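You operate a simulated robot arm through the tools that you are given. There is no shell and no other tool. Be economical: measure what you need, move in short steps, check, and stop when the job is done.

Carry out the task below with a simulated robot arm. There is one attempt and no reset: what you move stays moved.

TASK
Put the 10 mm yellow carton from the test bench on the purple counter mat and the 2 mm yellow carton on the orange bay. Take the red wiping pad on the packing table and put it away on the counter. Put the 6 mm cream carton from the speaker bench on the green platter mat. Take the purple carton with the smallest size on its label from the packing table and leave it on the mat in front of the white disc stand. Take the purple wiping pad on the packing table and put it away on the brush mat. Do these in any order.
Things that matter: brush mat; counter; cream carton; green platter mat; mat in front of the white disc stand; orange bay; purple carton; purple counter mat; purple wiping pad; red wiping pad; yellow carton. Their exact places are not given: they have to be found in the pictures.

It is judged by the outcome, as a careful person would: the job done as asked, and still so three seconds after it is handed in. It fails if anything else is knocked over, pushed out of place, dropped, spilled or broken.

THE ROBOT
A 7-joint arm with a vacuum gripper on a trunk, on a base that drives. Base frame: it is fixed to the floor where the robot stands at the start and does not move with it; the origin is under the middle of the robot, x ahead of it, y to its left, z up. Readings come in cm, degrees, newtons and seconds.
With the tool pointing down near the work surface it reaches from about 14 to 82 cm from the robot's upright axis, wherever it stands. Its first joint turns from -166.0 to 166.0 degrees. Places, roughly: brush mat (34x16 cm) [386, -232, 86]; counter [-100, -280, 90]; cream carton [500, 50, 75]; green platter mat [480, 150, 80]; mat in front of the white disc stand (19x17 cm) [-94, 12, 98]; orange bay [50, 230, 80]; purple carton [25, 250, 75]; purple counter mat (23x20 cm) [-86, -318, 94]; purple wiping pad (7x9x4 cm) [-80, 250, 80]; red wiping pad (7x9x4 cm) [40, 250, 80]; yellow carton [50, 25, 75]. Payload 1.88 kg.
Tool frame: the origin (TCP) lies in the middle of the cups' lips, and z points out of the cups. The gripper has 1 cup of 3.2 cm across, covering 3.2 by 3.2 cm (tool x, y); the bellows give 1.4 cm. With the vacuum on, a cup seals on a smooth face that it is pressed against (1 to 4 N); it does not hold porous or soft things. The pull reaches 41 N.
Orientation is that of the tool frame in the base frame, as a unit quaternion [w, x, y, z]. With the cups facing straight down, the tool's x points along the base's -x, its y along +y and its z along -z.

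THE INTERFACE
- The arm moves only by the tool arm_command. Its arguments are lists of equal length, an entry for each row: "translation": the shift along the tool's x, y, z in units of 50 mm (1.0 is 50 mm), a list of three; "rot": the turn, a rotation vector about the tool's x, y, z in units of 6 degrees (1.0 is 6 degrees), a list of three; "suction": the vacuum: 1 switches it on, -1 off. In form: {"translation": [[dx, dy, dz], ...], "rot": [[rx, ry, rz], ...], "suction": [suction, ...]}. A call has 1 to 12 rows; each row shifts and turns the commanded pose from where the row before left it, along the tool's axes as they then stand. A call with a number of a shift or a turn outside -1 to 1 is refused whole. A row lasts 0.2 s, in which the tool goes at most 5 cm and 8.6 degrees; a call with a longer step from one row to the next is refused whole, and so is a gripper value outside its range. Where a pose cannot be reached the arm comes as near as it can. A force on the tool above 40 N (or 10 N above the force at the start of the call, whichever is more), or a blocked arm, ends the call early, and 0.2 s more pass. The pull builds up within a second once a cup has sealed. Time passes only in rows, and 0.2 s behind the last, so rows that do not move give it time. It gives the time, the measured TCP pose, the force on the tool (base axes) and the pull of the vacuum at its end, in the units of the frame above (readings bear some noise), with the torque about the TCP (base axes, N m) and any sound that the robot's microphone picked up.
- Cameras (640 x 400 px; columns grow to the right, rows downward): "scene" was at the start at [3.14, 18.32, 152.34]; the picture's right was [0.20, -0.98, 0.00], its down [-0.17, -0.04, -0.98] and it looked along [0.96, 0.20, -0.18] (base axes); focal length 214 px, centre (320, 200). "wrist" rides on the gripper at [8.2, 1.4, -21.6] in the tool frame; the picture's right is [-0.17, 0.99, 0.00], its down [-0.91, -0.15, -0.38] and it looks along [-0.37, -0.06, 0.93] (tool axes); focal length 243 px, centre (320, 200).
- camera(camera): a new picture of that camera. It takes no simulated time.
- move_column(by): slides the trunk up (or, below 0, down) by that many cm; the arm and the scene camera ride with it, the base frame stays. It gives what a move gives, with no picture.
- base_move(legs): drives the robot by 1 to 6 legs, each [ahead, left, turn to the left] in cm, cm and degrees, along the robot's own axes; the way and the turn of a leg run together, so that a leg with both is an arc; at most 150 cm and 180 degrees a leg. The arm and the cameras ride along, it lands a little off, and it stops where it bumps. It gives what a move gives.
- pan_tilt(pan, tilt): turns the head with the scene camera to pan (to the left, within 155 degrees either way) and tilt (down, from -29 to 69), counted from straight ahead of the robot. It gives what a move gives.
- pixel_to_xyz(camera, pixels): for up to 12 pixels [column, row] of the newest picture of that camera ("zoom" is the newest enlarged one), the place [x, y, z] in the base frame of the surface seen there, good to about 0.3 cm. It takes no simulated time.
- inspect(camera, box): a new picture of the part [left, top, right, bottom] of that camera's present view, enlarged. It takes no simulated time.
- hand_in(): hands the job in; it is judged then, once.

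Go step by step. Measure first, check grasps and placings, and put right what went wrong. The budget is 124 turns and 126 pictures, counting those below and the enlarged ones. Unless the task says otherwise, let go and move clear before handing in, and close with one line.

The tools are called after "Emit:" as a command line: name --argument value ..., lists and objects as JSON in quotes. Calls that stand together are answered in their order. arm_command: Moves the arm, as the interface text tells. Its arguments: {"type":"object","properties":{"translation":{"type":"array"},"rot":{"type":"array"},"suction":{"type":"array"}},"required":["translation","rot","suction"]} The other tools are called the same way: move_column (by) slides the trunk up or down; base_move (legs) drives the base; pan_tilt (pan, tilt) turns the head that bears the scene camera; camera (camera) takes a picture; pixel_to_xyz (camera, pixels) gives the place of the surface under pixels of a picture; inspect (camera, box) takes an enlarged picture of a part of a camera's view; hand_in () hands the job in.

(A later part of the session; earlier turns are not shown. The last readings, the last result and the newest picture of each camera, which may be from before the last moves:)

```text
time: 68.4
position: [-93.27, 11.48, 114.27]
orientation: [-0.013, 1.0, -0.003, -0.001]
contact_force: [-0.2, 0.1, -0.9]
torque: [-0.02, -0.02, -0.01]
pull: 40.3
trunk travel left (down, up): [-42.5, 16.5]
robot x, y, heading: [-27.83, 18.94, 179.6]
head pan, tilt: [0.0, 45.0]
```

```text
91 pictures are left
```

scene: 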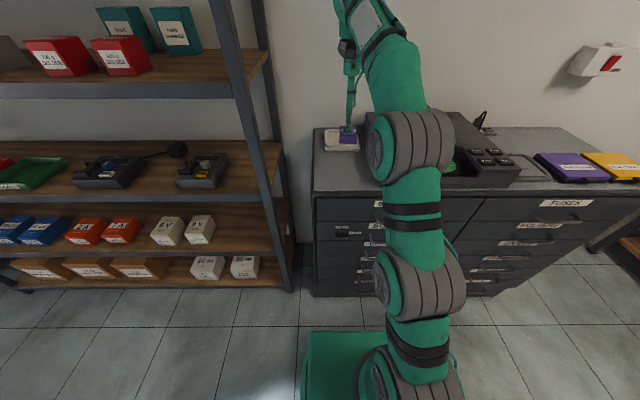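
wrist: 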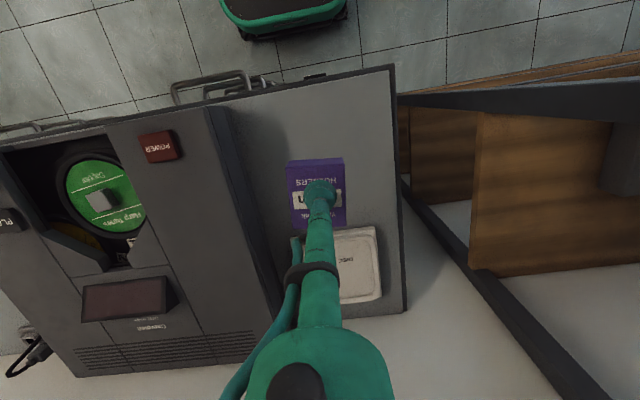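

The carton hangs in front of the disc rest, over the clear area. I'll lower it.

Emit:
arm_command --translation '[[0, 0, 0.8], [0, 0, 0.8], [0, 0, 0.5], [0, 0, 0.15], [0, 0, 0]]' --rot '[[0, 0, 0], [0, 0, 0], [0, 0, 0], [0, 0, 0], [0, 0, 0]]' --suction '[1, 1, 1, 1, 1]'

Emit:
inspect --camera "wrist" --box '[220, 80, 420, 300]'

```text
time: 69.6
position: [-93.21, 11.79, 102.94]
orientation: [-0.013, 1.0, -0.003, -0.002]
contact_force: [-0.4, 0.6, -0.1]
torque: [-0.02, -0.01, 0.02]
pull: 40.4
trunk travel left (down, up): [-42.5, 16.5]
robot x, y, heading: [-27.42, 18.61, 179.7]
head pan, tilt: [0.0, 45.0]
```

```text
1.82 times, centred on (320, 190) of wrist
```

zoom: 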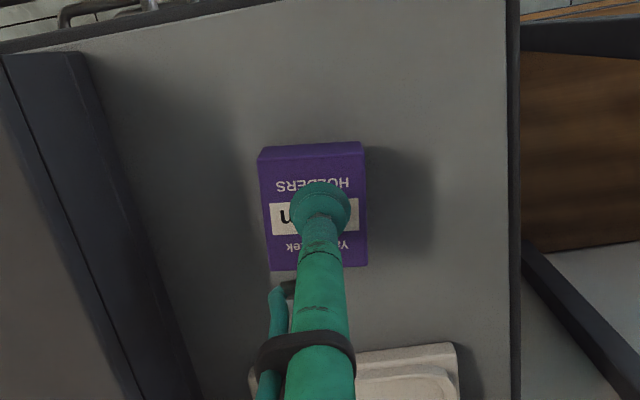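

Emit:
arm_command --translation '[[0, 0, 0.06], [0, 0, 0.06], [0, 0, 0.06], [0, 0, 0.06], [0, 0, 0]]' --rot '[[0, 0, 0], [0, 0, 0], [0, 0, 0], [0, 0, 0], [0, 0, 0]]' --suction '[1, 1, 1, 1, 1]'

```text
time: 70.8
position: [-93.11, 11.82, 101.7]
orientation: [-0.013, 1.0, -0.002, -0.001]
contact_force: [-0.2, 0.6, -1.5]
torque: [-0.01, 0.01, -0.01]
pull: 40.6
trunk travel left (down, up): [-42.5, 16.5]
robot x, y, heading: [-27.7, 18.9, 179.7]
head pan, tilt: [0.0, 45.0]
```

Emit:
arm_command --translation '[[0, 0, 0.05], [0, 0, 0.05], [0, 0, 0.05], [0, 0, 0]]' --rot '[[0, 0, 0], [0, 0, 0], [0, 0, 0], [0, 0, 0]]' --suction '[1, 1, 1, 1]'

```text
time: 71.8
position: [-93.16, 11.83, 101.33]
orientation: [-0.013, 1.0, -0.003, -0.004]
contact_force: [1.8, 3.2, 16.4]
torque: [-0.33, -0.12, 0.03]
pull: 40.0
trunk travel left (down, up): [-42.5, 16.5]
robot x, y, heading: [-27.61, 18.74, 179.6]
head pan, tilt: [0.0, 45.0]
```

It's in firm contact at z 101.3. I'll release, rise, draw back and check.

Emit:
arm_command --translation '[[0, 0, -0.03], [0, 0, 0], [0, 0, 0], [0, 0, -0.3], [0, 0, -0.8], [0, 0, -0.8], [0, 0, -0.8], [0.9, 0, 0], [0.9, 0, 0], [0.9, 0, 0], [0.9, 0, 0], [0.9, 0, 0]]' --rot '[[0, 0, 0], [0, 0, 0], [0, 0, 0], [0, 0, 0], [0, 0, 0], [0, 0, 0], [0, 0, 0], [0, 0, 0], [0, 0, 0], [0, 0, 0], [0, 0, 0], [0, 0, 0]]' --suction '[-1, -1, -1, -1, -1, -1, -1, -1, -1, -1, -1, -1]'

Emit:
camera --camera "scene"

```text
time: 74.4
position: [-70.57, 11.52, 114.86]
orientation: [-0.013, 1.0, -0.003, -0.002]
contact_force: [-0.1, 0.4, -1.1]
torque: [-0.01, -0.02, 0.0]
pull: 0.1
trunk travel left (down, up): [-42.5, 16.5]
robot x, y, heading: [-27.34, 18.98, 179.9]
head pan, tilt: [0.0, 45.0]
```

```text
89 pictures are left
```

scene: 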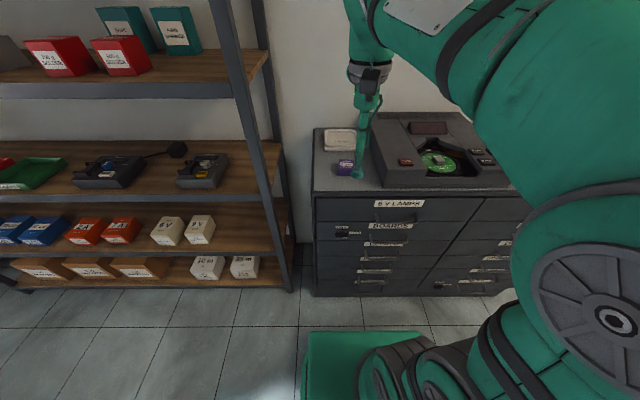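

The purple carton is standing in front of the disc rest. Next is the 10 mm yellow carton: I'll tuck the arm, back off, and turn to the bench.

Emit:
arm_command --translation '[[0.9, 0, -0.2], [0.9, 0, -0.2], [0, 0, 0]]' --rot '[[0, 0, 0], [0, 0, 0], [0, 0, 0]]' --suction '[-1, -1, -1]'

Emit:
base_move --legs '[[-17, 0, 0], [0, 0, 180]]'

Emit:
camera --camera "wrist"

Emit:
pixel_to_xyz --camera "wrist" --pixels '[[320, 150], [350, 180], [380, 170], [400, 200], [430, 220]]'

```text
time: 75.2
position: [-61.31, 11.36, 116.57]
orientation: [-0.012, 1.0, -0.002, -0.001]
contact_force: [0.5, 0.5, -0.3]
torque: [-0.02, 0.06, -0.02]
pull: 0.1
trunk travel left (down, up): [-42.5, 16.5]
robot x, y, heading: [-28.17, 18.72, 179.8]
head pan, tilt: [0.0, 45.0]
```

```text
time: 83.9
position: [22.93, 24.65, 116.66]
orientation: [0.002, 0.025, 1.0, -0.012]
contact_force: [-0.7, -0.2, 0.3]
torque: [-0.03, -0.01, -0.01]
pull: 0.0
trunk travel left (down, up): [-42.5, 16.5]
robot x, y, heading: [-10.91, 18.85, -2.9]
head pan, tilt: [0.0, 45.0]
```

```text
88 pictures are left
```

wrist: 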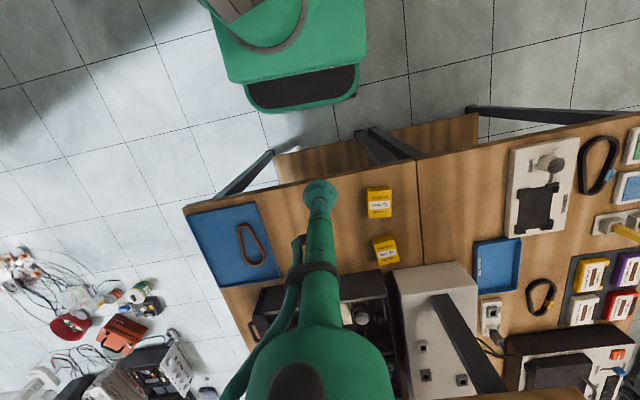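

```text
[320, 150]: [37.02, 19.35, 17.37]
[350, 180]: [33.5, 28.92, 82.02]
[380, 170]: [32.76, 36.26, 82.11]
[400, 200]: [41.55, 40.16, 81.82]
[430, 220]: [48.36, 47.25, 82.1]
```

The heading landed at -2.9°. I'll measure the 10 mm carton near wrist (378,202).

Emit:
inspect --camera "wrist" --box '[340, 170, 420, 280]'

Emit:
pixel_to_xyz --camera "wrist" --pixels '[[380, 196], [380, 204], [380, 212], [370, 204], [390, 204]]'

```text
3.64 times, centred on (380, 225) of wrist
```

zoom: 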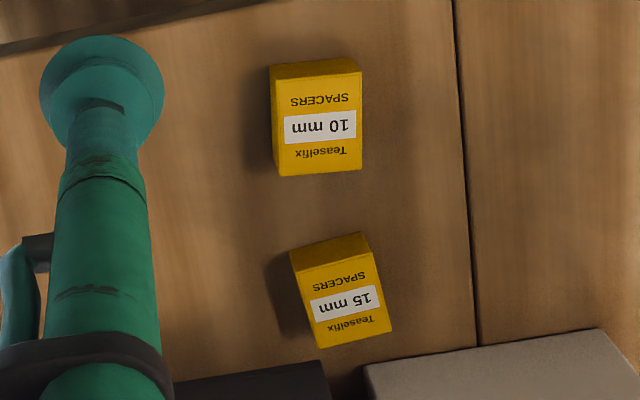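

```text
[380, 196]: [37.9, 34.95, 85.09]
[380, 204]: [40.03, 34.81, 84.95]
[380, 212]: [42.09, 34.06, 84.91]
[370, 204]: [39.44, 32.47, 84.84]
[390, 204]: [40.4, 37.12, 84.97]
```

The 10 mm carton's top centre is near (40.0,34.6,85). I'll move over it and go down.

Emit:
arm_command --translation '[[-0.663, 0.46, 0], [-0.663, 0.46, 0], [-0.663, 0.46, 0], [-0.663, 0.46, 0], [-0.663, 0.46, 0], [0, 0, 0.95], [0, 0, 0.95], [0, 0, 0.95], [0, 0, 0.95], [0, 0, 0.95], [0, 0, 0.9], [0, 0, 0]]' --rot '[[0, 0, 0], [0, 0, 0], [0, 0, 0], [0, 0, 0], [0, 0, 0], [0, 0, 0], [0, 0, 0], [0, 0, 0], [0, 0, 0], [0, 0, 0], [0, 0, 0], [0, 0, 0]]' --suction '[-1, -1, -1, -1, -1, -1, -1, -1, -1, -1, -1, -1]'

Emit:
inspect --camera "wrist" --box '[230, 100, 390, 230]'

```text
time: 86.5
position: [39.56, 34.66, 87.99]
orientation: [0.002, 0.025, 1.0, -0.013]
contact_force: [0.1, -0.3, 0.5]
torque: [-0.01, 0.03, -0.01]
pull: 0.0
trunk travel left (down, up): [-42.5, 16.5]
robot x, y, heading: [-10.88, 18.57, -2.9]
head pan, tilt: [0.0, 45.0]
```

```text
3.08 times, centred on (310, 165) of wrist
```

zoom: 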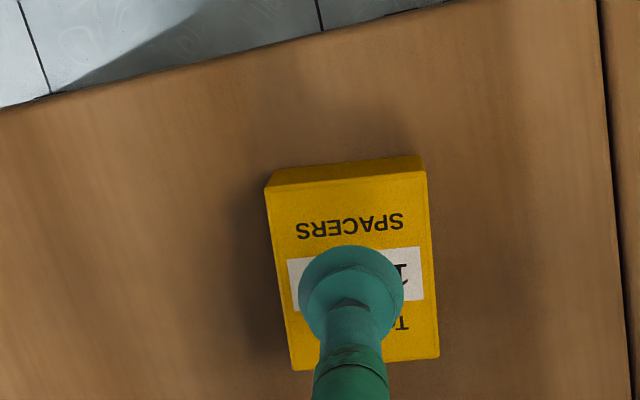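

The cup is centred over the label. I'll press, seal and lift.

Emit:
arm_command --translation '[[0, 0, 0.4], [0, 0, 0.18], [0, 0, 0.1], [0, 0, 0], [0, 0, 0], [0, 0, 0], [0, 0, 0]]' --rot '[[0, 0, 0], [0, 0, 0], [0, 0, 0], [0, 0, 0], [0, 0, 0], [0, 0, 0], [0, 0, 0]]' --suction '[1, 1, 1, 1, 1, 1, 1]'

Emit:
arm_command --translation '[[0, 0, -0.4], [0, 0, -0.9], [0, 0, -0.9], [0, 0, -0.9], [0, 0, -0.9], [0, 0, -0.9], [0, 0, -0.9], [0.8, -0.4, 0], [0.8, -0.4, 0], [0.8, -0.4, 0], [0.8, -0.4, 0], [0, 0, 0]]' --rot '[[0, 0, 0], [0, 0, 0], [0, 0, 0], [0, 0, 0], [0, 0, 0], [0, 0, 0], [0, 0, 0], [0, 0, 0], [0, 0, 0], [0, 0, 0], [0, 0, 0], [0, 0, 0]]' --suction '[1, 1, 1, 1, 1, 1, 1, 1, 1, 1, 1, 1]'

Emit:
pan_tilt --pan -90 --tilt 25

Emit:
camera --camera "scene"

```text
time: 88.1
position: [39.76, 34.51, 84.8]
orientation: [0.002, 0.025, 1.0, -0.013]
contact_force: [0.9, -1.5, 9.4]
torque: [0.29, 0.06, 0.0]
pull: 41.2
trunk travel left (down, up): [-42.5, 16.5]
robot x, y, heading: [-10.93, 18.7, -3.0]
head pan, tilt: [0.0, 45.0]
```

```text
time: 90.7
position: [23.36, 28.23, 114.16]
orientation: [0.002, 0.025, 1.0, -0.013]
contact_force: [0.4, -0.2, 0.6]
torque: [-0.01, -0.05, 0.01]
pull: 40.5
trunk travel left (down, up): [-42.5, 16.5]
robot x, y, heading: [-11.18, 18.69, -2.9]
head pan, tilt: [0.0, 45.0]
```

```text
time: 92.4
position: [23.44, 28.3, 113.95]
orientation: [0.001, 0.025, 1.0, -0.013]
contact_force: [-0.4, -0.6, -1.8]
torque: [0.0, 0.04, -0.02]
pull: 40.5
trunk travel left (down, up): [-42.5, 16.5]
robot x, y, heading: [-10.86, 18.74, -2.7]
head pan, tilt: [-90.0, 25.0]
```

```text
85 pictures are left
```

scene: 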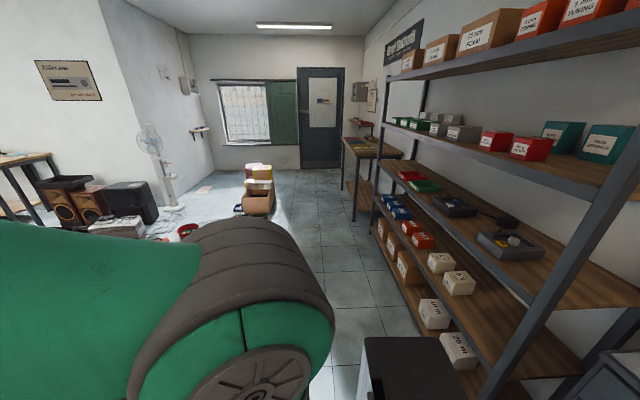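

The counter stands beyond the shelves near (370,150). I'll measure the corridor and the counter.

Emit:
inspect --camera "scene" --box '[230, 110, 410, 230]'

Emit:
pixel_to_xyz --camera "scene" --pixels '[[345, 150], [355, 220], [372, 230], [258, 213], [242, 210], [350, 145], [400, 155], [410, 385], [150, 240], [272, 190], [470, 380]]'

```text
3.33 times, centred on (320, 170) of scene
```

zoom: 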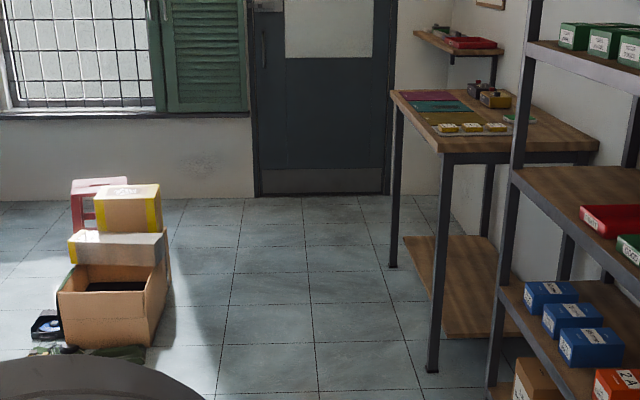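

```text
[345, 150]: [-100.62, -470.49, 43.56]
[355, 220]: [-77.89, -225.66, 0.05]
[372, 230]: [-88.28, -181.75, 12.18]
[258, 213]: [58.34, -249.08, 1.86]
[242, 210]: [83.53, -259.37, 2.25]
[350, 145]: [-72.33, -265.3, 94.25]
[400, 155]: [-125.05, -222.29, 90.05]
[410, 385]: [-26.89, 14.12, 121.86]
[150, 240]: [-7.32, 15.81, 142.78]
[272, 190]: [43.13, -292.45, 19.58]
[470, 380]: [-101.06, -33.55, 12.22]
```

The corridor at x≈-11 is clear and the counter's front is at x≈-71. I'll drive down to the counter and face it.

Emit:
base_move --legs '[[0, 0, -87], [150, 0, 0], [150, 0, 0], [12, 5, 0], [0, 0, -90]]'

Emit:
pan_tilt --pan 0 --tilt 45

Emit:
camera --camera "scene"

Emit:
camera --camera "wrist"

```text
time: 113.2
position: [-2.28, -327.61, 114.14]
orientation: [-0.011, 0.882, 0.471, -0.009]
contact_force: [0.0, -0.5, -0.4]
torque: [0.02, -0.01, 0.0]
pull: 40.4
trunk travel left (down, up): [-42.5, 16.5]
robot x, y, heading: [7.04, -293.5, -123.7]
head pan, tilt: [-90.0, 25.0]
stopped in leg 5: the robot was blocked; the commanded pose is now the measured one
```

```text
time: 114.9
position: [-2.38, -327.65, 114.1]
orientation: [-0.011, 0.882, 0.471, -0.008]
contact_force: [0.8, 0.4, -1.6]
torque: [-0.01, -0.03, -0.02]
pull: 41.0
trunk travel left (down, up): [-42.5, 16.5]
robot x, y, heading: [7.46, -292.93, -123.9]
head pan, tilt: [0.0, 45.0]
```

```text
83 pictures are left
```

scene: 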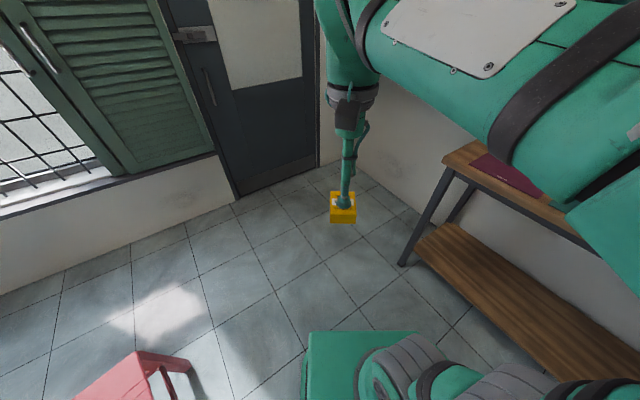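

```text
82 pictures are left
```

wrist: 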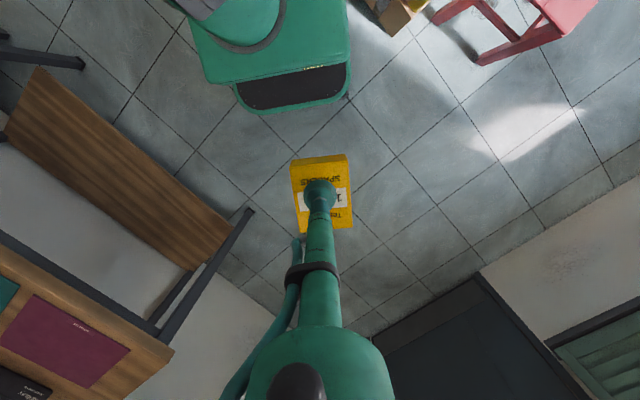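

The turn was blocked, probably by the boxes to my left and rear. I'll look there.

Emit:
pan_tilt --pan 120 --tilt 55

Emit:
camera --camera "scene"

Emit:
pixel_to_xyz --camera "scene" --pixels '[[320, 200], [320, 300], [250, 250], [400, 250], [320, 250], [200, 300]]'

```text
time: 116.9
position: [-2.29, -327.72, 114.23]
orientation: [-0.011, 0.882, 0.471, -0.007]
contact_force: [-0.1, 1.1, -0.4]
torque: [-0.01, -0.02, 0.0]
pull: 40.7
trunk travel left (down, up): [-42.5, 16.5]
robot x, y, heading: [6.97, -293.37, -123.9]
head pan, tilt: [120.0, 55.0]
```

```text
81 pictures are left
```

scene: 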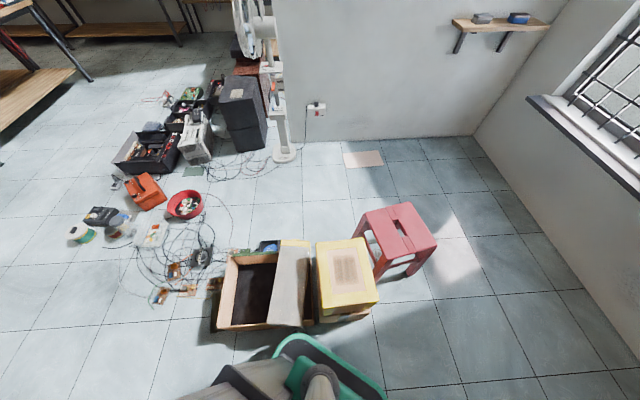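

```text
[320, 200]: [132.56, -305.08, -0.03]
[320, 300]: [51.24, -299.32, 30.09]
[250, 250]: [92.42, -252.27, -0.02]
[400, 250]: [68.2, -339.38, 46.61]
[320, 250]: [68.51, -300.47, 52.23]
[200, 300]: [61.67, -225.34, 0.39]
```

The base's rear corner is right beside the cardboard box at (51,-299), so I'll slide away to -x before finishing the turn.

Emit:
base_move --legs '[[14, -21, 0], [0, 0, -56]]'

Emit:
pan_tilt --pan 150 --tilt 50

Emit:
camera --camera "scene"

Emit:
camera --camera "wrist"

```text
time: 121.2
position: [-51.37, -304.7, 114.1]
orientation: [-0.013, 1.0, 0.002, -0.003]
contact_force: [-0.2, 0.4, -0.5]
torque: [-0.01, 0.0, 0.01]
pull: 40.2
trunk travel left (down, up): [-42.5, 16.5]
robot x, y, heading: [-17.66, -293.16, -179.8]
head pan, tilt: [120.0, 55.0]
```

```text
time: 122.1
position: [-51.5, -304.57, 114.05]
orientation: [-0.013, 1.0, 0.001, -0.002]
contact_force: [0.2, -0.4, -0.5]
torque: [-0.02, -0.01, 0.04]
pull: 40.6
trunk travel left (down, up): [-42.5, 16.5]
robot x, y, heading: [-17.64, -293.3, -179.9]
head pan, tilt: [150.0, 50.0]
```

```text
80 pictures are left
```

scene: 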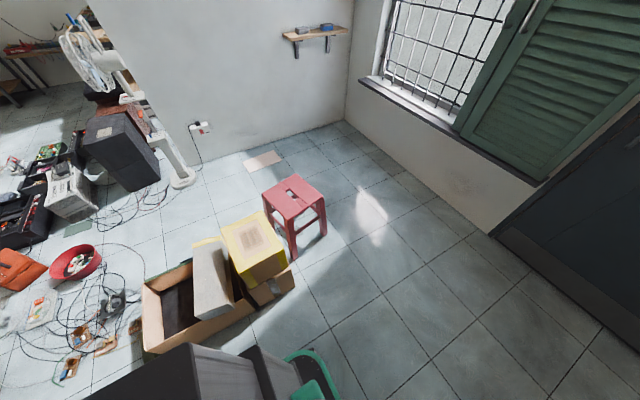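

```text
79 pictures are left
```

wrist: 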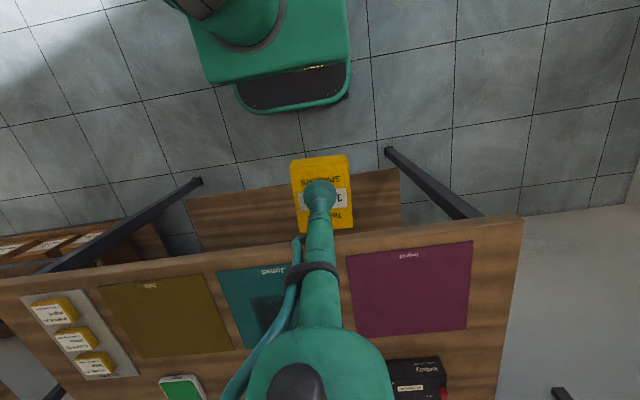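

The boxes stand and the robot is facing the counter. The purple mat shows at wrist (410,290), and I'll measure it.

Emit:
pixel_to_xyz --camera "wrist" --pixels '[[348, 257], [472, 242], [468, 327], [358, 337], [410, 290], [335, 190], [520, 215], [325, 160], [500, 340], [300, 350], [345, 220]]'

Emit:
pan_tilt --pan 0 --tilt 50

Emit:
camera --camera "scene"

```text
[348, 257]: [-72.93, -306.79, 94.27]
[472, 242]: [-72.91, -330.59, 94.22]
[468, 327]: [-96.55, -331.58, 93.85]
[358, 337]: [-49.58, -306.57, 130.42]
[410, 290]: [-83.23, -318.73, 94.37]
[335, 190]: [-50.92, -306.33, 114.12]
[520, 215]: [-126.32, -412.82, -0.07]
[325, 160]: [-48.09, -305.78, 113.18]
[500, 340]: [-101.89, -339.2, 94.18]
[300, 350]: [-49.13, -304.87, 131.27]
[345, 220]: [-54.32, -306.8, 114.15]
```

```text
time: 124.5
position: [-51.37, -304.56, 114.0]
orientation: [-0.013, 1.0, 0.002, -0.003]
contact_force: [-0.2, -0.6, -1.1]
torque: [0.06, -0.01, 0.03]
pull: 40.7
trunk travel left (down, up): [-42.5, 16.5]
robot x, y, heading: [-17.37, -293.37, -179.8]
head pan, tilt: [0.0, 50.0]
```

```text
78 pictures are left
```

scene: 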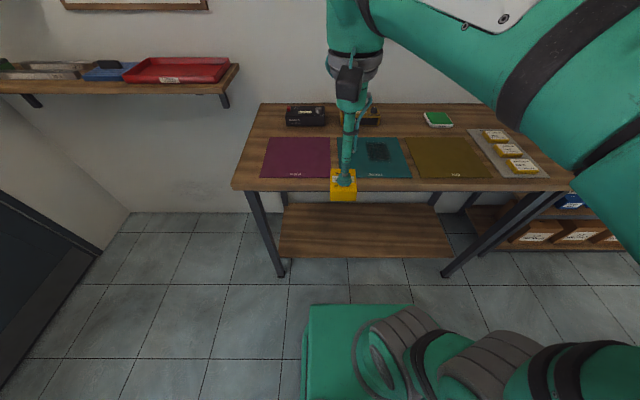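

The purple mat's centre is near (-84.5,-319,94.3), and the carton is 3 cm high. I'll move over it and go down close.

Emit:
arm_command --translation '[[-0.83, 0.375, 0], [-0.83, 0.375, 0], [-0.83, 0.375, 0], [-0.83, 0.375, 0], [-0.83, 0.375, 0], [-0.83, 0.375, 0], [-0.83, 0.375, 0], [-0.83, 0.375, 0], [0, 0, 0.9], [0, 0, 0.9], [0, 0, 0.9], [0, 0, 0]]' --rot '[[0, 0, 0], [0, 0, 0], [0, 0, 0], [0, 0, 0], [0, 0, 0], [0, 0, 0], [0, 0, 0], [0, 0, 0], [0, 0, 0], [0, 0, 0], [0, 0, 0], [0, 0, 0]]' --suction '[1, 1, 1, 1, 1, 1, 1, 1, 1, 1, 1, 1]'

Emit:
camera --camera "wrist"

```text
time: 127.1
position: [-82.58, -318.37, 98.89]
orientation: [-0.013, 1.0, 0.0, -0.001]
contact_force: [0.4, 0.1, 0.1]
torque: [-0.02, 0.0, 0.02]
pull: 40.7
out of reach, approached as far as the arm can: row 8
trunk travel left (down, up): [-42.5, 16.5]
robot x, y, heading: [-17.63, -293.34, -179.5]
head pan, tilt: [0.0, 50.0]
```

```text
77 pictures are left
```

wrist: 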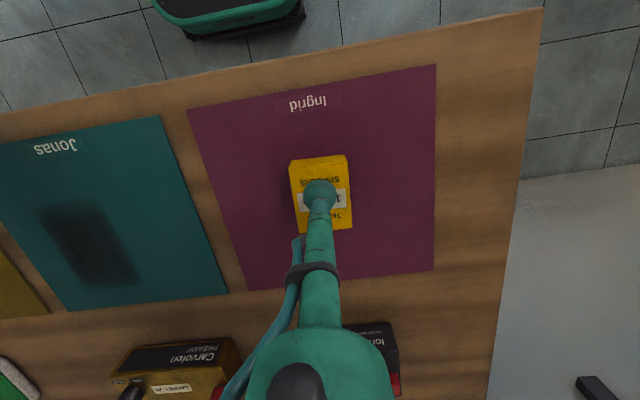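

The carton is well inside the purple mat. I'll lower it gently to contact.

Emit:
arm_command --translation '[[0, 0, 0.1], [0, 0, 0.06], [0, 0, 0.06], [0, 0, 0.06], [0, 0, 0.05], [0, 0, 0]]' --rot '[[0, 0, 0], [0, 0, 0], [0, 0, 0], [0, 0, 0], [0, 0, 0], [0, 0, 0]]' --suction '[1, 1, 1, 1, 1, 1]'

```text
time: 128.5
position: [-82.74, -318.48, 97.54]
orientation: [-0.013, 1.0, 0.002, -0.003]
contact_force: [-0.7, 0.8, 6.5]
torque: [-0.16, -0.08, 0.0]
pull: 40.9
trunk travel left (down, up): [-42.5, 16.5]
robot x, y, heading: [-17.69, -293.23, -179.6]
head pan, tilt: [0.0, 50.0]
```

Contact at z 97.5. I'll release, rise and draw back.

Emit:
arm_command --translation '[[0, 0, 0], [0, 0, 0], [0, 0, 0], [0, 0, -0.3], [0, 0, -0.8], [0, 0, -0.8], [0, 0, -0.8], [0.9, -0.4, 0], [0.9, -0.4, 0], [0.9, -0.4, 0], [0.9, -0.4, 0], [0.9, -0.4, 0]]' --rot '[[0, 0, 0], [0, 0, 0], [0, 0, 0], [0, 0, 0], [0, 0, 0], [0, 0, 0], [0, 0, 0], [0, 0, 0], [0, 0, 0], [0, 0, 0], [0, 0, 0], [0, 0, 0]]' --suction '[-1, -1, -1, -1, -1, -1, -1, -1, -1, -1, -1, -1]'

Emit:
camera --camera "scene"

Emit:
pixel_to_xyz --camera "scene" --pixels '[[430, 145], [400, 130], [430, 132], [460, 130], [440, 118], [480, 160], [260, 125], [280, 115], [270, 105]]'

Emit:
inspect --camera "scene" --box '[230, 90, 570, 200]'

```text
time: 131.1
position: [-60.06, -308.81, 110.67]
orientation: [-0.013, 1.0, 0.001, -0.002]
contact_force: [-0.8, 0.1, -0.1]
torque: [-0.02, 0.03, -0.01]
pull: 0.0
trunk travel left (down, up): [-42.5, 16.5]
robot x, y, heading: [-17.32, -293.18, -179.8]
head pan, tilt: [0.0, 50.0]
```

```text
76 pictures are left
```

scene: 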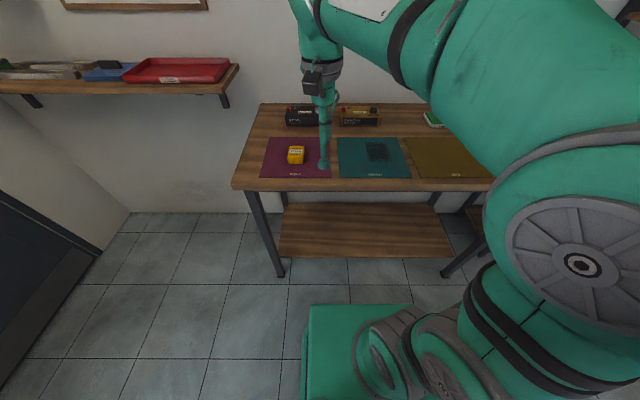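

```text
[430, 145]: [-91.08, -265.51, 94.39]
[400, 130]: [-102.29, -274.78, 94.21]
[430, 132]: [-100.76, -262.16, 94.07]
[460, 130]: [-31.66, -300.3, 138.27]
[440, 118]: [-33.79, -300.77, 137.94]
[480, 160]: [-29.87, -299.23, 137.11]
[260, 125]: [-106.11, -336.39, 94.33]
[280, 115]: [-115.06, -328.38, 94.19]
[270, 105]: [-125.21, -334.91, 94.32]
```

```text
1.88 times, centred on (400, 145) of scene
```

zoom: 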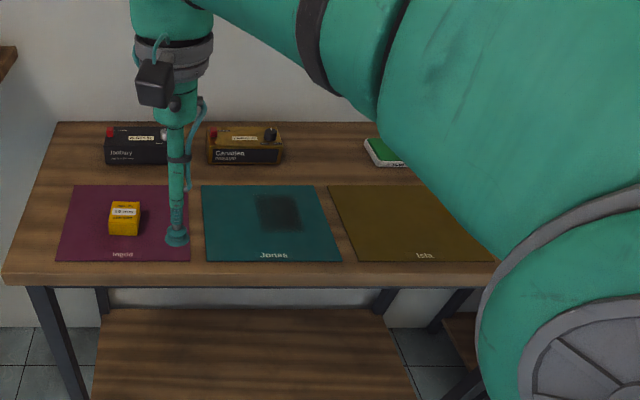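

The yellow carton sits on the purple mat. There is free counter behind the mats near (-103,-278) for the red pad. I'll tuck the arm and drive back to the packing table.

Emit:
arm_command --translation '[[0.9, -0.3, -0.4], [0.9, -0.3, -0.4], [0, 0, 0]]' --rot '[[0, 0, 0], [0, 0, 0], [0, 0, 0]]' --suction '[-1, -1, -1]'

Emit:
base_move --legs '[[0, -150, 0], [0, -150, 0], [0, -150, 0], [0, 0, -90], [0, -48, 0]]'

Emit:
camera --camera "scene"

```text
refused: row 1 steps farther than a row can; nothing moved
```

```text
time: 158.8
position: [15.83, 200.65, 110.53]
orientation: [-0.01, 0.718, -0.696, 0.008]
contact_force: [0.2, 0.3, 0.1]
torque: [0.01, 0.01, -0.01]
pull: 0.0
trunk travel left (down, up): [-42.5, 16.5]
robot x, y, heading: [32.68, 158.48, 91.9]
head pan, tilt: [0.0, 50.0]
```

```text
74 pictures are left
```

scene: 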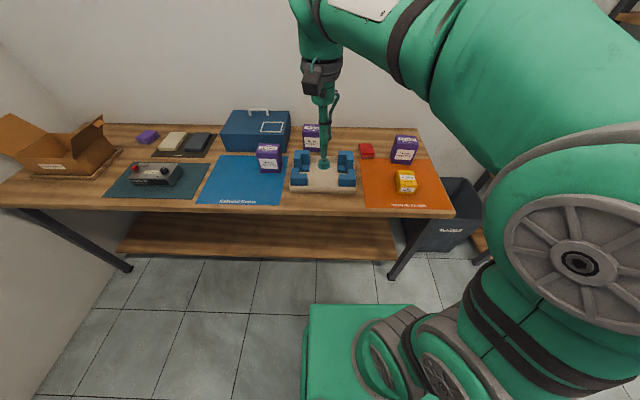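

The arm tuck was refused, but the drive went well. The red pad is at (366,151). I'll come nearer and measure it with the wrist camera.

Emit:
base_move --legs '[[0, 0, -2], [25, 0, 0]]'

Emit:
camera --camera "wrist"

Emit:
inspect --camera "wrist" --box '[180, 180, 330, 290]'

```text
time: 161.0
position: [17.03, 226.14, 110.73]
orientation: [-0.01, 0.708, -0.706, 0.008]
contact_force: [1.0, -0.1, 1.6]
torque: [0.0, 0.01, -0.01]
pull: 0.1
trunk travel left (down, up): [-42.5, 16.5]
robot x, y, heading: [32.39, 183.65, 90.3]
head pan, tilt: [0.0, 50.0]
```

```text
73 pictures are left
```

wrist: 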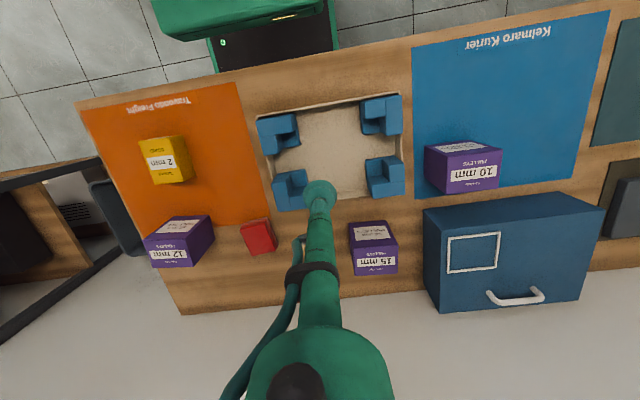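

```text
3.64 times, centred on (255, 235) of wrist
```

zoom: 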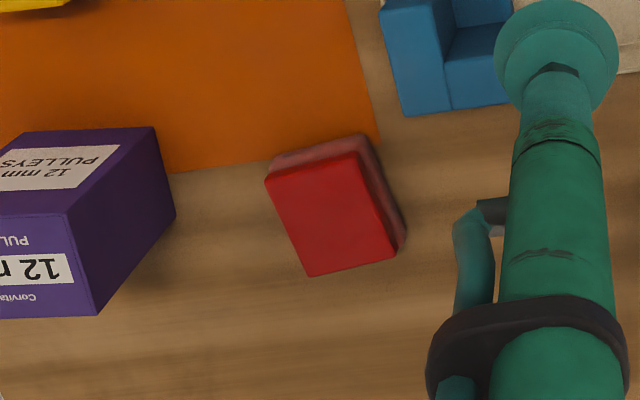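

The pad has a smooth red top over a soft base. I'll measure the top.

Emit:
pixel_to_xyz --camera "zoom" --pixels '[[330, 215], [275, 185], [360, 160], [310, 270], [390, 250], [180, 250], [130, 145]]'

```text
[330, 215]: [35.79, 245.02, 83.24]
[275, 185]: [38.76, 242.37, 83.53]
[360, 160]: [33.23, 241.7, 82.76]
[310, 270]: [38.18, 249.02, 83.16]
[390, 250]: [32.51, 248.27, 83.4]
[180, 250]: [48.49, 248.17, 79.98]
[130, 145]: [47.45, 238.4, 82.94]
```

The red pad's top centre is near (35.8,245.3,83.3). I'll move over it and go down.

Emit:
arm_command --translation '[[-0.64, -0.607, 0], [-0.64, -0.607, 0], [-0.64, -0.607, 0], [-0.64, -0.607, 0], [-0.64, -0.607, 0], [-0.64, -0.607, 0], [0, 0, 0.95], [0, 0, 0.95], [0, 0, 0.95], [0, 0, 0.95], [0, 0, 0.95], [0, 0, 0]]' --rot '[[0, 0, 0], [0, 0, 0], [0, 0, 0], [0, 0, 0], [0, 0, 0], [0, 0, 0], [0, 0, 0], [0, 0, 0], [0, 0, 0], [0, 0, 0], [0, 0, 0], [0, 0, 0]]' --suction '[-1, -1, -1, -1, -1, -1, -1, -1, -1, -1, -1, -1]'

Emit:
inspect --camera "wrist" --box '[230, 100, 390, 230]'

```text
time: 163.6
position: [35.63, 245.5, 87.57]
orientation: [-0.011, 0.708, -0.706, 0.008]
contact_force: [-0.4, 0.3, 0.9]
torque: [0.0, 0.0, -0.02]
pull: 0.2
trunk travel left (down, up): [-42.5, 16.5]
robot x, y, heading: [32.5, 183.39, 90.5]
head pan, tilt: [0.0, 50.0]
```

```text
3.08 times, centred on (310, 165) of wrist
```

zoom: 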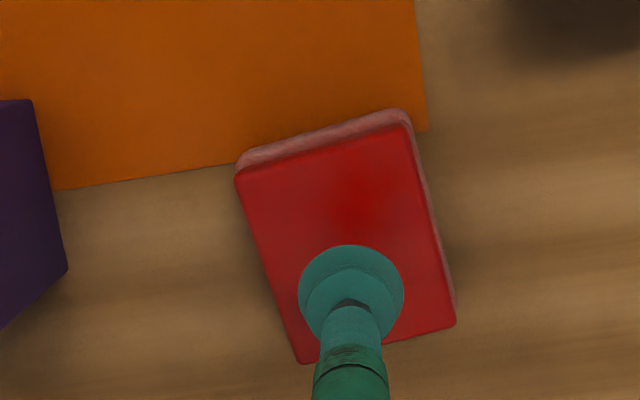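

The cup is over the red top. I'll press, seal and lift a little.

Emit:
arm_command --translation '[[0.05, 0, 0.6], [0, 0, 0.2], [0, 0, 0.12], [0, 0, 0], [0, 0, 0], [0, 0, 0], [0, 0, 0]]' --rot '[[0, 0, 0], [0, 0, 0], [0, 0, 0], [0, 0, 0], [0, 0, 0], [0, 0, 0], [0, 0, 0]]' --suction '[1, 1, 1, 1, 1, 1, 1]'

```text
time: 165.2
position: [35.97, 245.23, 83.23]
orientation: [-0.012, 0.708, -0.706, 0.007]
contact_force: [2.1, 6.5, 17.5]
torque: [-0.09, 0.38, -0.12]
pull: 41.0
trunk travel left (down, up): [-42.5, 16.5]
robot x, y, heading: [32.48, 183.09, 90.3]
head pan, tilt: [0.0, 50.0]
```

Sealed at 41. I'll lift and draw back.

Emit:
arm_command --translation '[[0, 0, -0.4], [0, 0, -0.9], [0, 0, -0.9], [0, 0, -0.9], [0, 0, -0.9], [0, 0, -0.9], [0, 0, -0.9], [0.9, 0, 0], [0.9, 0, 0], [0.9, 0, 0], [0.9, 0, 0], [0.9, 0, 0]]' --rot '[[0, 0, 0], [0, 0, 0], [0, 0, 0], [0, 0, 0], [0, 0, 0], [0, 0, 0], [0, 0, 0], [0, 0, 0], [0, 0, 0], [0, 0, 0], [0, 0, 0], [0, 0, 0]]' --suction '[1, 1, 1, 1, 1, 1, 1, 1, 1, 1, 1, 1]'

Emit:
camera --camera "scene"

Emit:
pixel_to_xyz --camera "scene" --pixels '[[100, 180], [90, 185], [97, 188]]'

```text
time: 167.8
position: [35.23, 222.76, 112.06]
orientation: [-0.011, 0.709, -0.706, 0.008]
contact_force: [-0.7, 0.2, -0.8]
torque: [-0.04, 0.03, 0.0]
pull: 40.6
trunk travel left (down, up): [-42.5, 16.5]
robot x, y, heading: [32.37, 183.44, 90.5]
head pan, tilt: [0.0, 50.0]
```

```text
70 pictures are left
```

scene: 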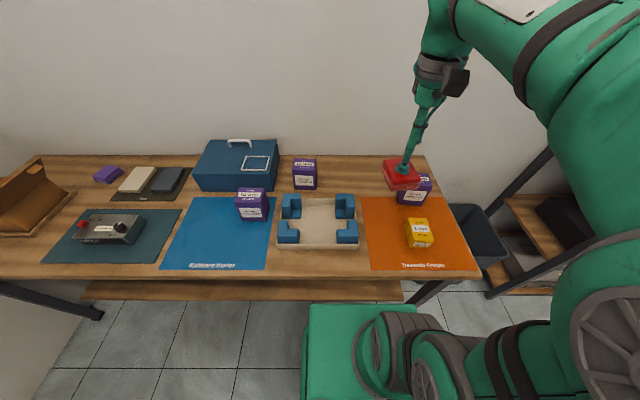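

```text
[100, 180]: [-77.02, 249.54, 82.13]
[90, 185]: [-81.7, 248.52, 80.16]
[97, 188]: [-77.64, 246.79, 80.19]
```

The red pad is held. I'll drive back to the counter.

Emit:
base_move --legs '[[-25, 0, 0], [0, 50, 0], [0, 0, 90], [0, 150, 0], [0, 150, 0], [0, 140, 0]]'

Emit:
camera --camera "scene"

Emit:
camera --camera "wrist"

```text
time: 196.7
position: [-55.04, -280.15, 112.1]
orientation: [-0.013, 1.0, 0.004, -0.002]
contact_force: [0.0, 0.1, 0.1]
torque: [0.0, 0.01, 0.06]
pull: 40.6
trunk travel left (down, up): [-42.5, 16.5]
robot x, y, heading: [-15.6, -282.64, -179.2]
head pan, tilt: [0.0, 50.0]
```

```text
69 pictures are left
```

scene: 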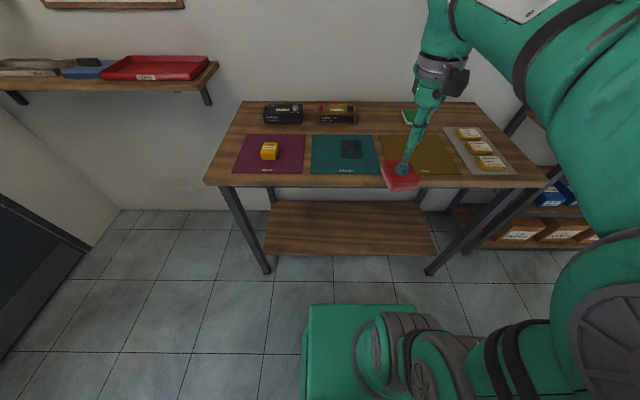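

```text
68 pictures are left
```

wrist: 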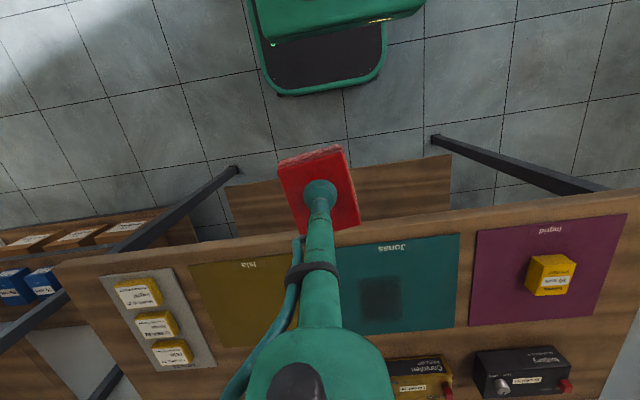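

The green and white item at (410,117) could be a rest for pads. I'll look closer before choosing the place.

Emit:
inspect --camera "scene" --box '[200, 90, 560, 200]'

Emit:
inspect --camera "scene" --box '[300, 95, 440, 185]'

Emit:
pixel_to_xyz --camera "zoom" --pixels '[[440, 90], [490, 100], [540, 90], [300, 100], [370, 100], [300, 170], [370, 170], [420, 170], [250, 130]]'

```text
1.78 times, centred on (380, 145) of scene
```

zoom: 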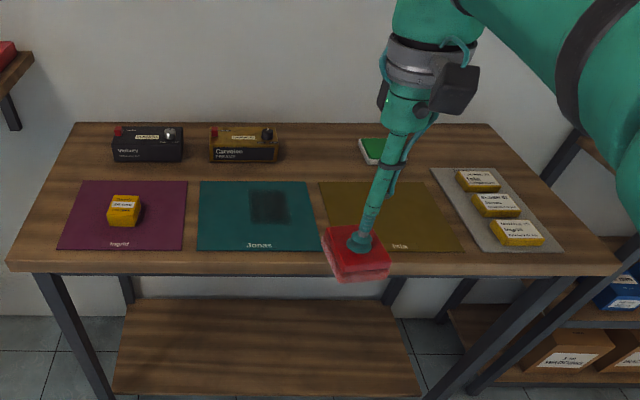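

```text
4.44 times, centred on (370, 140) of scene
```

zoom: 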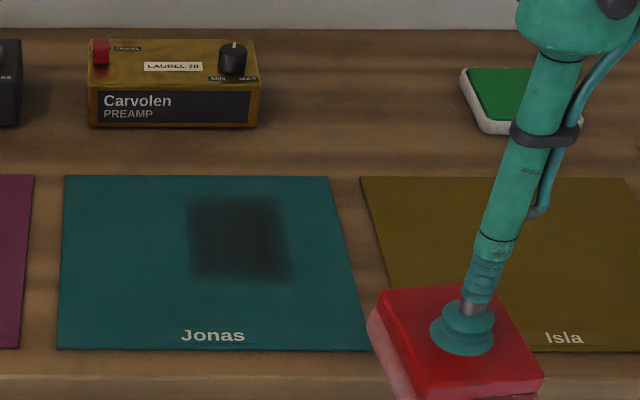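

```text
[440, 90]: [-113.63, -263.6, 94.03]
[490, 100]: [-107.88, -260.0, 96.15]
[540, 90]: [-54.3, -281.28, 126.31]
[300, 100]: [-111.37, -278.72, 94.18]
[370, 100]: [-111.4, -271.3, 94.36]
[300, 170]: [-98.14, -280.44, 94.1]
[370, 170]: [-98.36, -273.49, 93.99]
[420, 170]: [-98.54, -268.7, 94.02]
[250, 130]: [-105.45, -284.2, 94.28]
```

The bare strip of counter between the preamp and the green item, near (-108,-274), is free. I'll drive 20 cm ahead and move over it.

Emit:
base_move --legs '[[20, 0, 0]]'

Emit:
arm_command --translation '[[-0.83, -0.15, 0], [-0.83, -0.15, 0], [-0.83, -0.15, 0], [-0.83, -0.15, 0], [-0.83, -0.15, 0], [-0.83, -0.15, 0], [-0.83, -0.15, 0], [-0.8, -0.15, 0], [0, 0, 0.8], [0, 0, 0.8], [0, 0, 0]]' --rot '[[0, 0, 0], [0, 0, 0], [0, 0, 0], [0, 0, 0], [0, 0, 0], [0, 0, 0], [0, 0, 0], [0, 0, 0], [0, 0, 0], [0, 0, 0], [0, 0, 0]]' --suction '[1, 1, 1, 1, 1, 1, 1, 1, 1, 1, 1]'

Emit:
camera --camera "wrist"

```text
time: 198.3
position: [-75.13, -280.53, 112.06]
orientation: [-0.013, 1.0, 0.007, -0.002]
contact_force: [0.4, -0.7, -0.4]
torque: [-0.01, 0.0, 0.0]
pull: 41.2
trunk travel left (down, up): [-42.5, 16.5]
robot x, y, heading: [-36.09, -282.73, -178.9]
head pan, tilt: [0.0, 50.0]
```

```text
time: 200.7
position: [-106.08, -275.21, 103.45]
orientation: [-0.013, 1.0, 0.005, -0.001]
contact_force: [0.3, -0.5, -1.6]
torque: [-0.03, -0.03, -0.01]
pull: 40.2
out of reach, approached as far as the arm can: row 8
trunk travel left (down, up): [-42.5, 16.5]
robot x, y, heading: [-35.59, -282.75, -179.4]
head pan, tilt: [0.0, 50.0]
```

```text
65 pictures are left
```

wrist: 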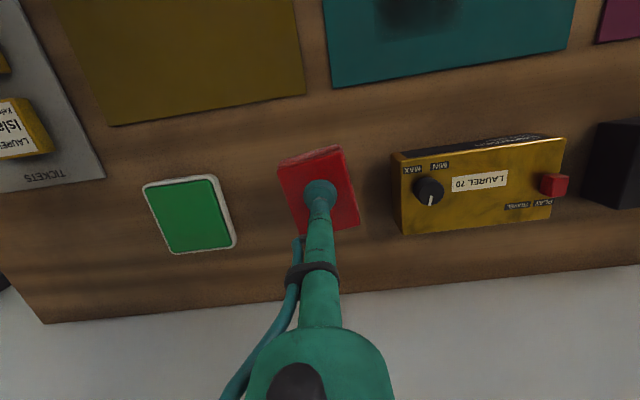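

The pad hangs over bare counter, clear on all sides. I'll lower it.

Emit:
arm_command --translation '[[0, 0, 0.6], [0, 0, 0.2], [0, 0, 0.1], [0, 0, 0.08], [0, 0, 0.08], [0, 0, 0.06], [0, 0, 0]]' --rot '[[0, 0, 0], [0, 0, 0], [0, 0, 0], [0, 0, 0], [0, 0, 0], [0, 0, 0], [0, 0, 0]]' --suction '[1, 1, 1, 1, 1, 1, 1]'

```text
time: 202.3
position: [-106.35, -275.0, 98.09]
orientation: [-0.014, 1.0, 0.006, -0.001]
contact_force: [-0.3, 0.4, -0.5]
torque: [0.01, -0.04, 0.01]
pull: 40.3
trunk travel left (down, up): [-42.5, 16.5]
robot x, y, heading: [-36.01, -282.7, -179.3]
head pan, tilt: [0.0, 50.0]
```

Emit:
arm_command --translation '[[0, 0, 0.05], [0, 0, 0.05], [0, 0, 0.05], [0, 0, 0]]' --rot '[[0, 0, 0], [0, 0, 0], [0, 0, 0], [0, 0, 0]]' --suction '[1, 1, 1, 1]'

```text
time: 203.3
position: [-106.25, -274.91, 97.48]
orientation: [-0.013, 1.0, 0.007, -0.003]
contact_force: [0.5, 2.6, 5.6]
torque: [-0.11, 0.0, -0.01]
pull: 40.5
trunk travel left (down, up): [-42.5, 16.5]
robot x, y, heading: [-35.75, -283.51, -179.1]
head pan, tilt: [0.0, 50.0]
```

Contact at z 97.5. I'll release, rise and draw back.

Emit:
arm_command --translation '[[0, 0, 0], [0, 0, 0], [0, 0, 0], [0, 0, -0.3], [0, 0, -0.8], [0, 0, -0.8], [0, 0, -0.8], [0.9, 0, 0], [0.9, 0, 0], [0.9, 0, 0], [0.9, 0, 0], [0.9, 0, 0]]' --rot '[[0, 0, 0], [0, 0, 0], [0, 0, 0], [0, 0, 0], [0, 0, 0], [0, 0, 0], [0, 0, 0], [0, 0, 0], [0, 0, 0], [0, 0, 0], [0, 0, 0], [0, 0, 0]]' --suction '[-1, -1, -1, -1, -1, -1, -1, -1, -1, -1, -1, -1]'

Emit:
arm_command --translation '[[0.8, 0, 0], [0.8, 0, 0], [0, 0, 0]]' --rot '[[0, 0, 0], [0, 0, 0], [0, 0, 0]]' --suction '[-1, -1, -1]'

Emit:
camera --camera "scene"

```text
time: 205.9
position: [-83.84, -274.87, 110.33]
orientation: [-0.013, 1.0, 0.006, 0.0]
contact_force: [-0.1, 0.1, 0.3]
torque: [0.03, -0.03, -0.01]
pull: 0.1
trunk travel left (down, up): [-42.5, 16.5]
robot x, y, heading: [-35.32, -283.17, -179.5]
head pan, tilt: [0.0, 50.0]
```

```text
time: 206.7
position: [-75.54, -274.43, 110.64]
orientation: [-0.013, 1.0, 0.007, -0.002]
contact_force: [0.0, 0.1, -0.2]
torque: [0.01, 0.06, -0.03]
pull: 0.0
trunk travel left (down, up): [-42.5, 16.5]
robot x, y, heading: [-36.13, -283.0, -179.6]
head pan, tilt: [0.0, 50.0]
```

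```text
64 pictures are left
```

scene: 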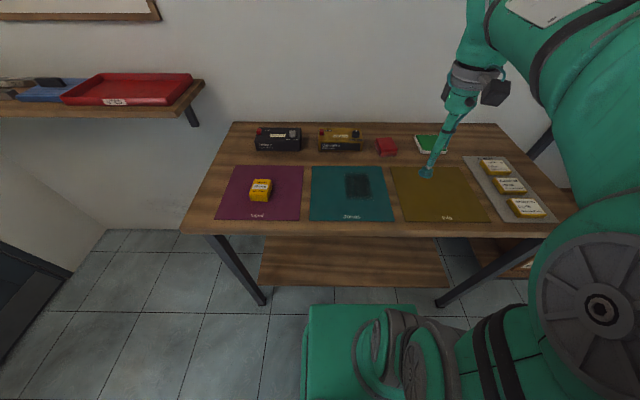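

The red pad lies on the counter. Next is the purple pad: I'll drive back to the packing table at x≈-70.

Emit:
base_move --legs '[[-20, 0, 0], [0, -150, 0], [0, -150, 0], [0, -145, 0], [0, 0, -90]]'

Emit:
base_move --legs '[[14, 0, 0], [0, 53, 0]]'

Emit:
camera --camera "scene"

Emit:
camera --camera "wrist"

```text
time: 233.4
position: [-20.36, 206.41, 110.66]
orientation: [-0.011, 0.717, -0.697, 0.008]
contact_force: [0.0, 0.6, -0.6]
torque: [-0.02, -0.01, 0.0]
pull: 0.1
trunk travel left (down, up): [-42.5, 16.5]
robot x, y, heading: [-28.29, 166.49, 91.4]
head pan, tilt: [0.0, 50.0]
```

```text
time: 237.3
position: [-72.57, 219.36, 110.66]
orientation: [-0.011, 0.721, -0.693, 0.008]
contact_force: [0.0, -0.2, 0.3]
torque: [0.0, 0.01, 0.02]
pull: 0.1
trunk travel left (down, up): [-42.5, 16.5]
robot x, y, heading: [-80.36, 179.55, 92.4]
head pan, tilt: [0.0, 50.0]
```

```text
63 pictures are left
```

scene: 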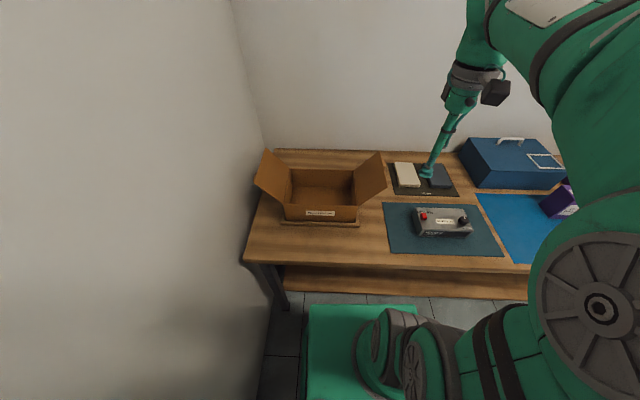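

```text
62 pictures are left
```

wrist: 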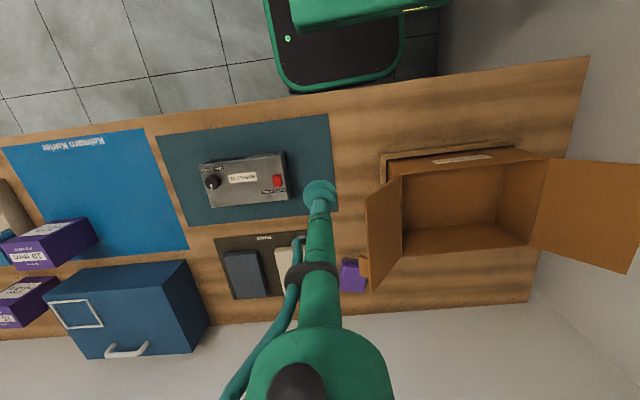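

The purple pad at wrist (352,275) is close to the box's flap. I'll measure both.

Emit:
inspect --camera "wrist" --box '[290, 200, 430, 310]'

Emit:
pixel_to_xyz --camera "zoom" --pixels '[[275, 270], [235, 250], [240, 310], [310, 300], [330, 245], [340, 230], [380, 300], [270, 240], [350, 180], [265, 290]]'

```text
3.64 times, centred on (360, 255) of wrist
```

zoom: 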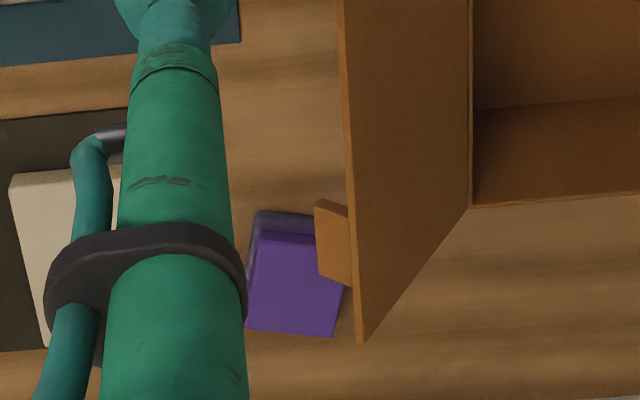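

```text
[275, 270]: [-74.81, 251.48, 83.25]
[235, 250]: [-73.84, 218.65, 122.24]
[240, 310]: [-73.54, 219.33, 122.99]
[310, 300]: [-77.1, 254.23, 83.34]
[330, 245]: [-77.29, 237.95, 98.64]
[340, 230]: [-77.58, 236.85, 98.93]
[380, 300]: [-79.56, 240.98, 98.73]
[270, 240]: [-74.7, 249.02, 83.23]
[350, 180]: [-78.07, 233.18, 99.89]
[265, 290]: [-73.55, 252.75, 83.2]
```

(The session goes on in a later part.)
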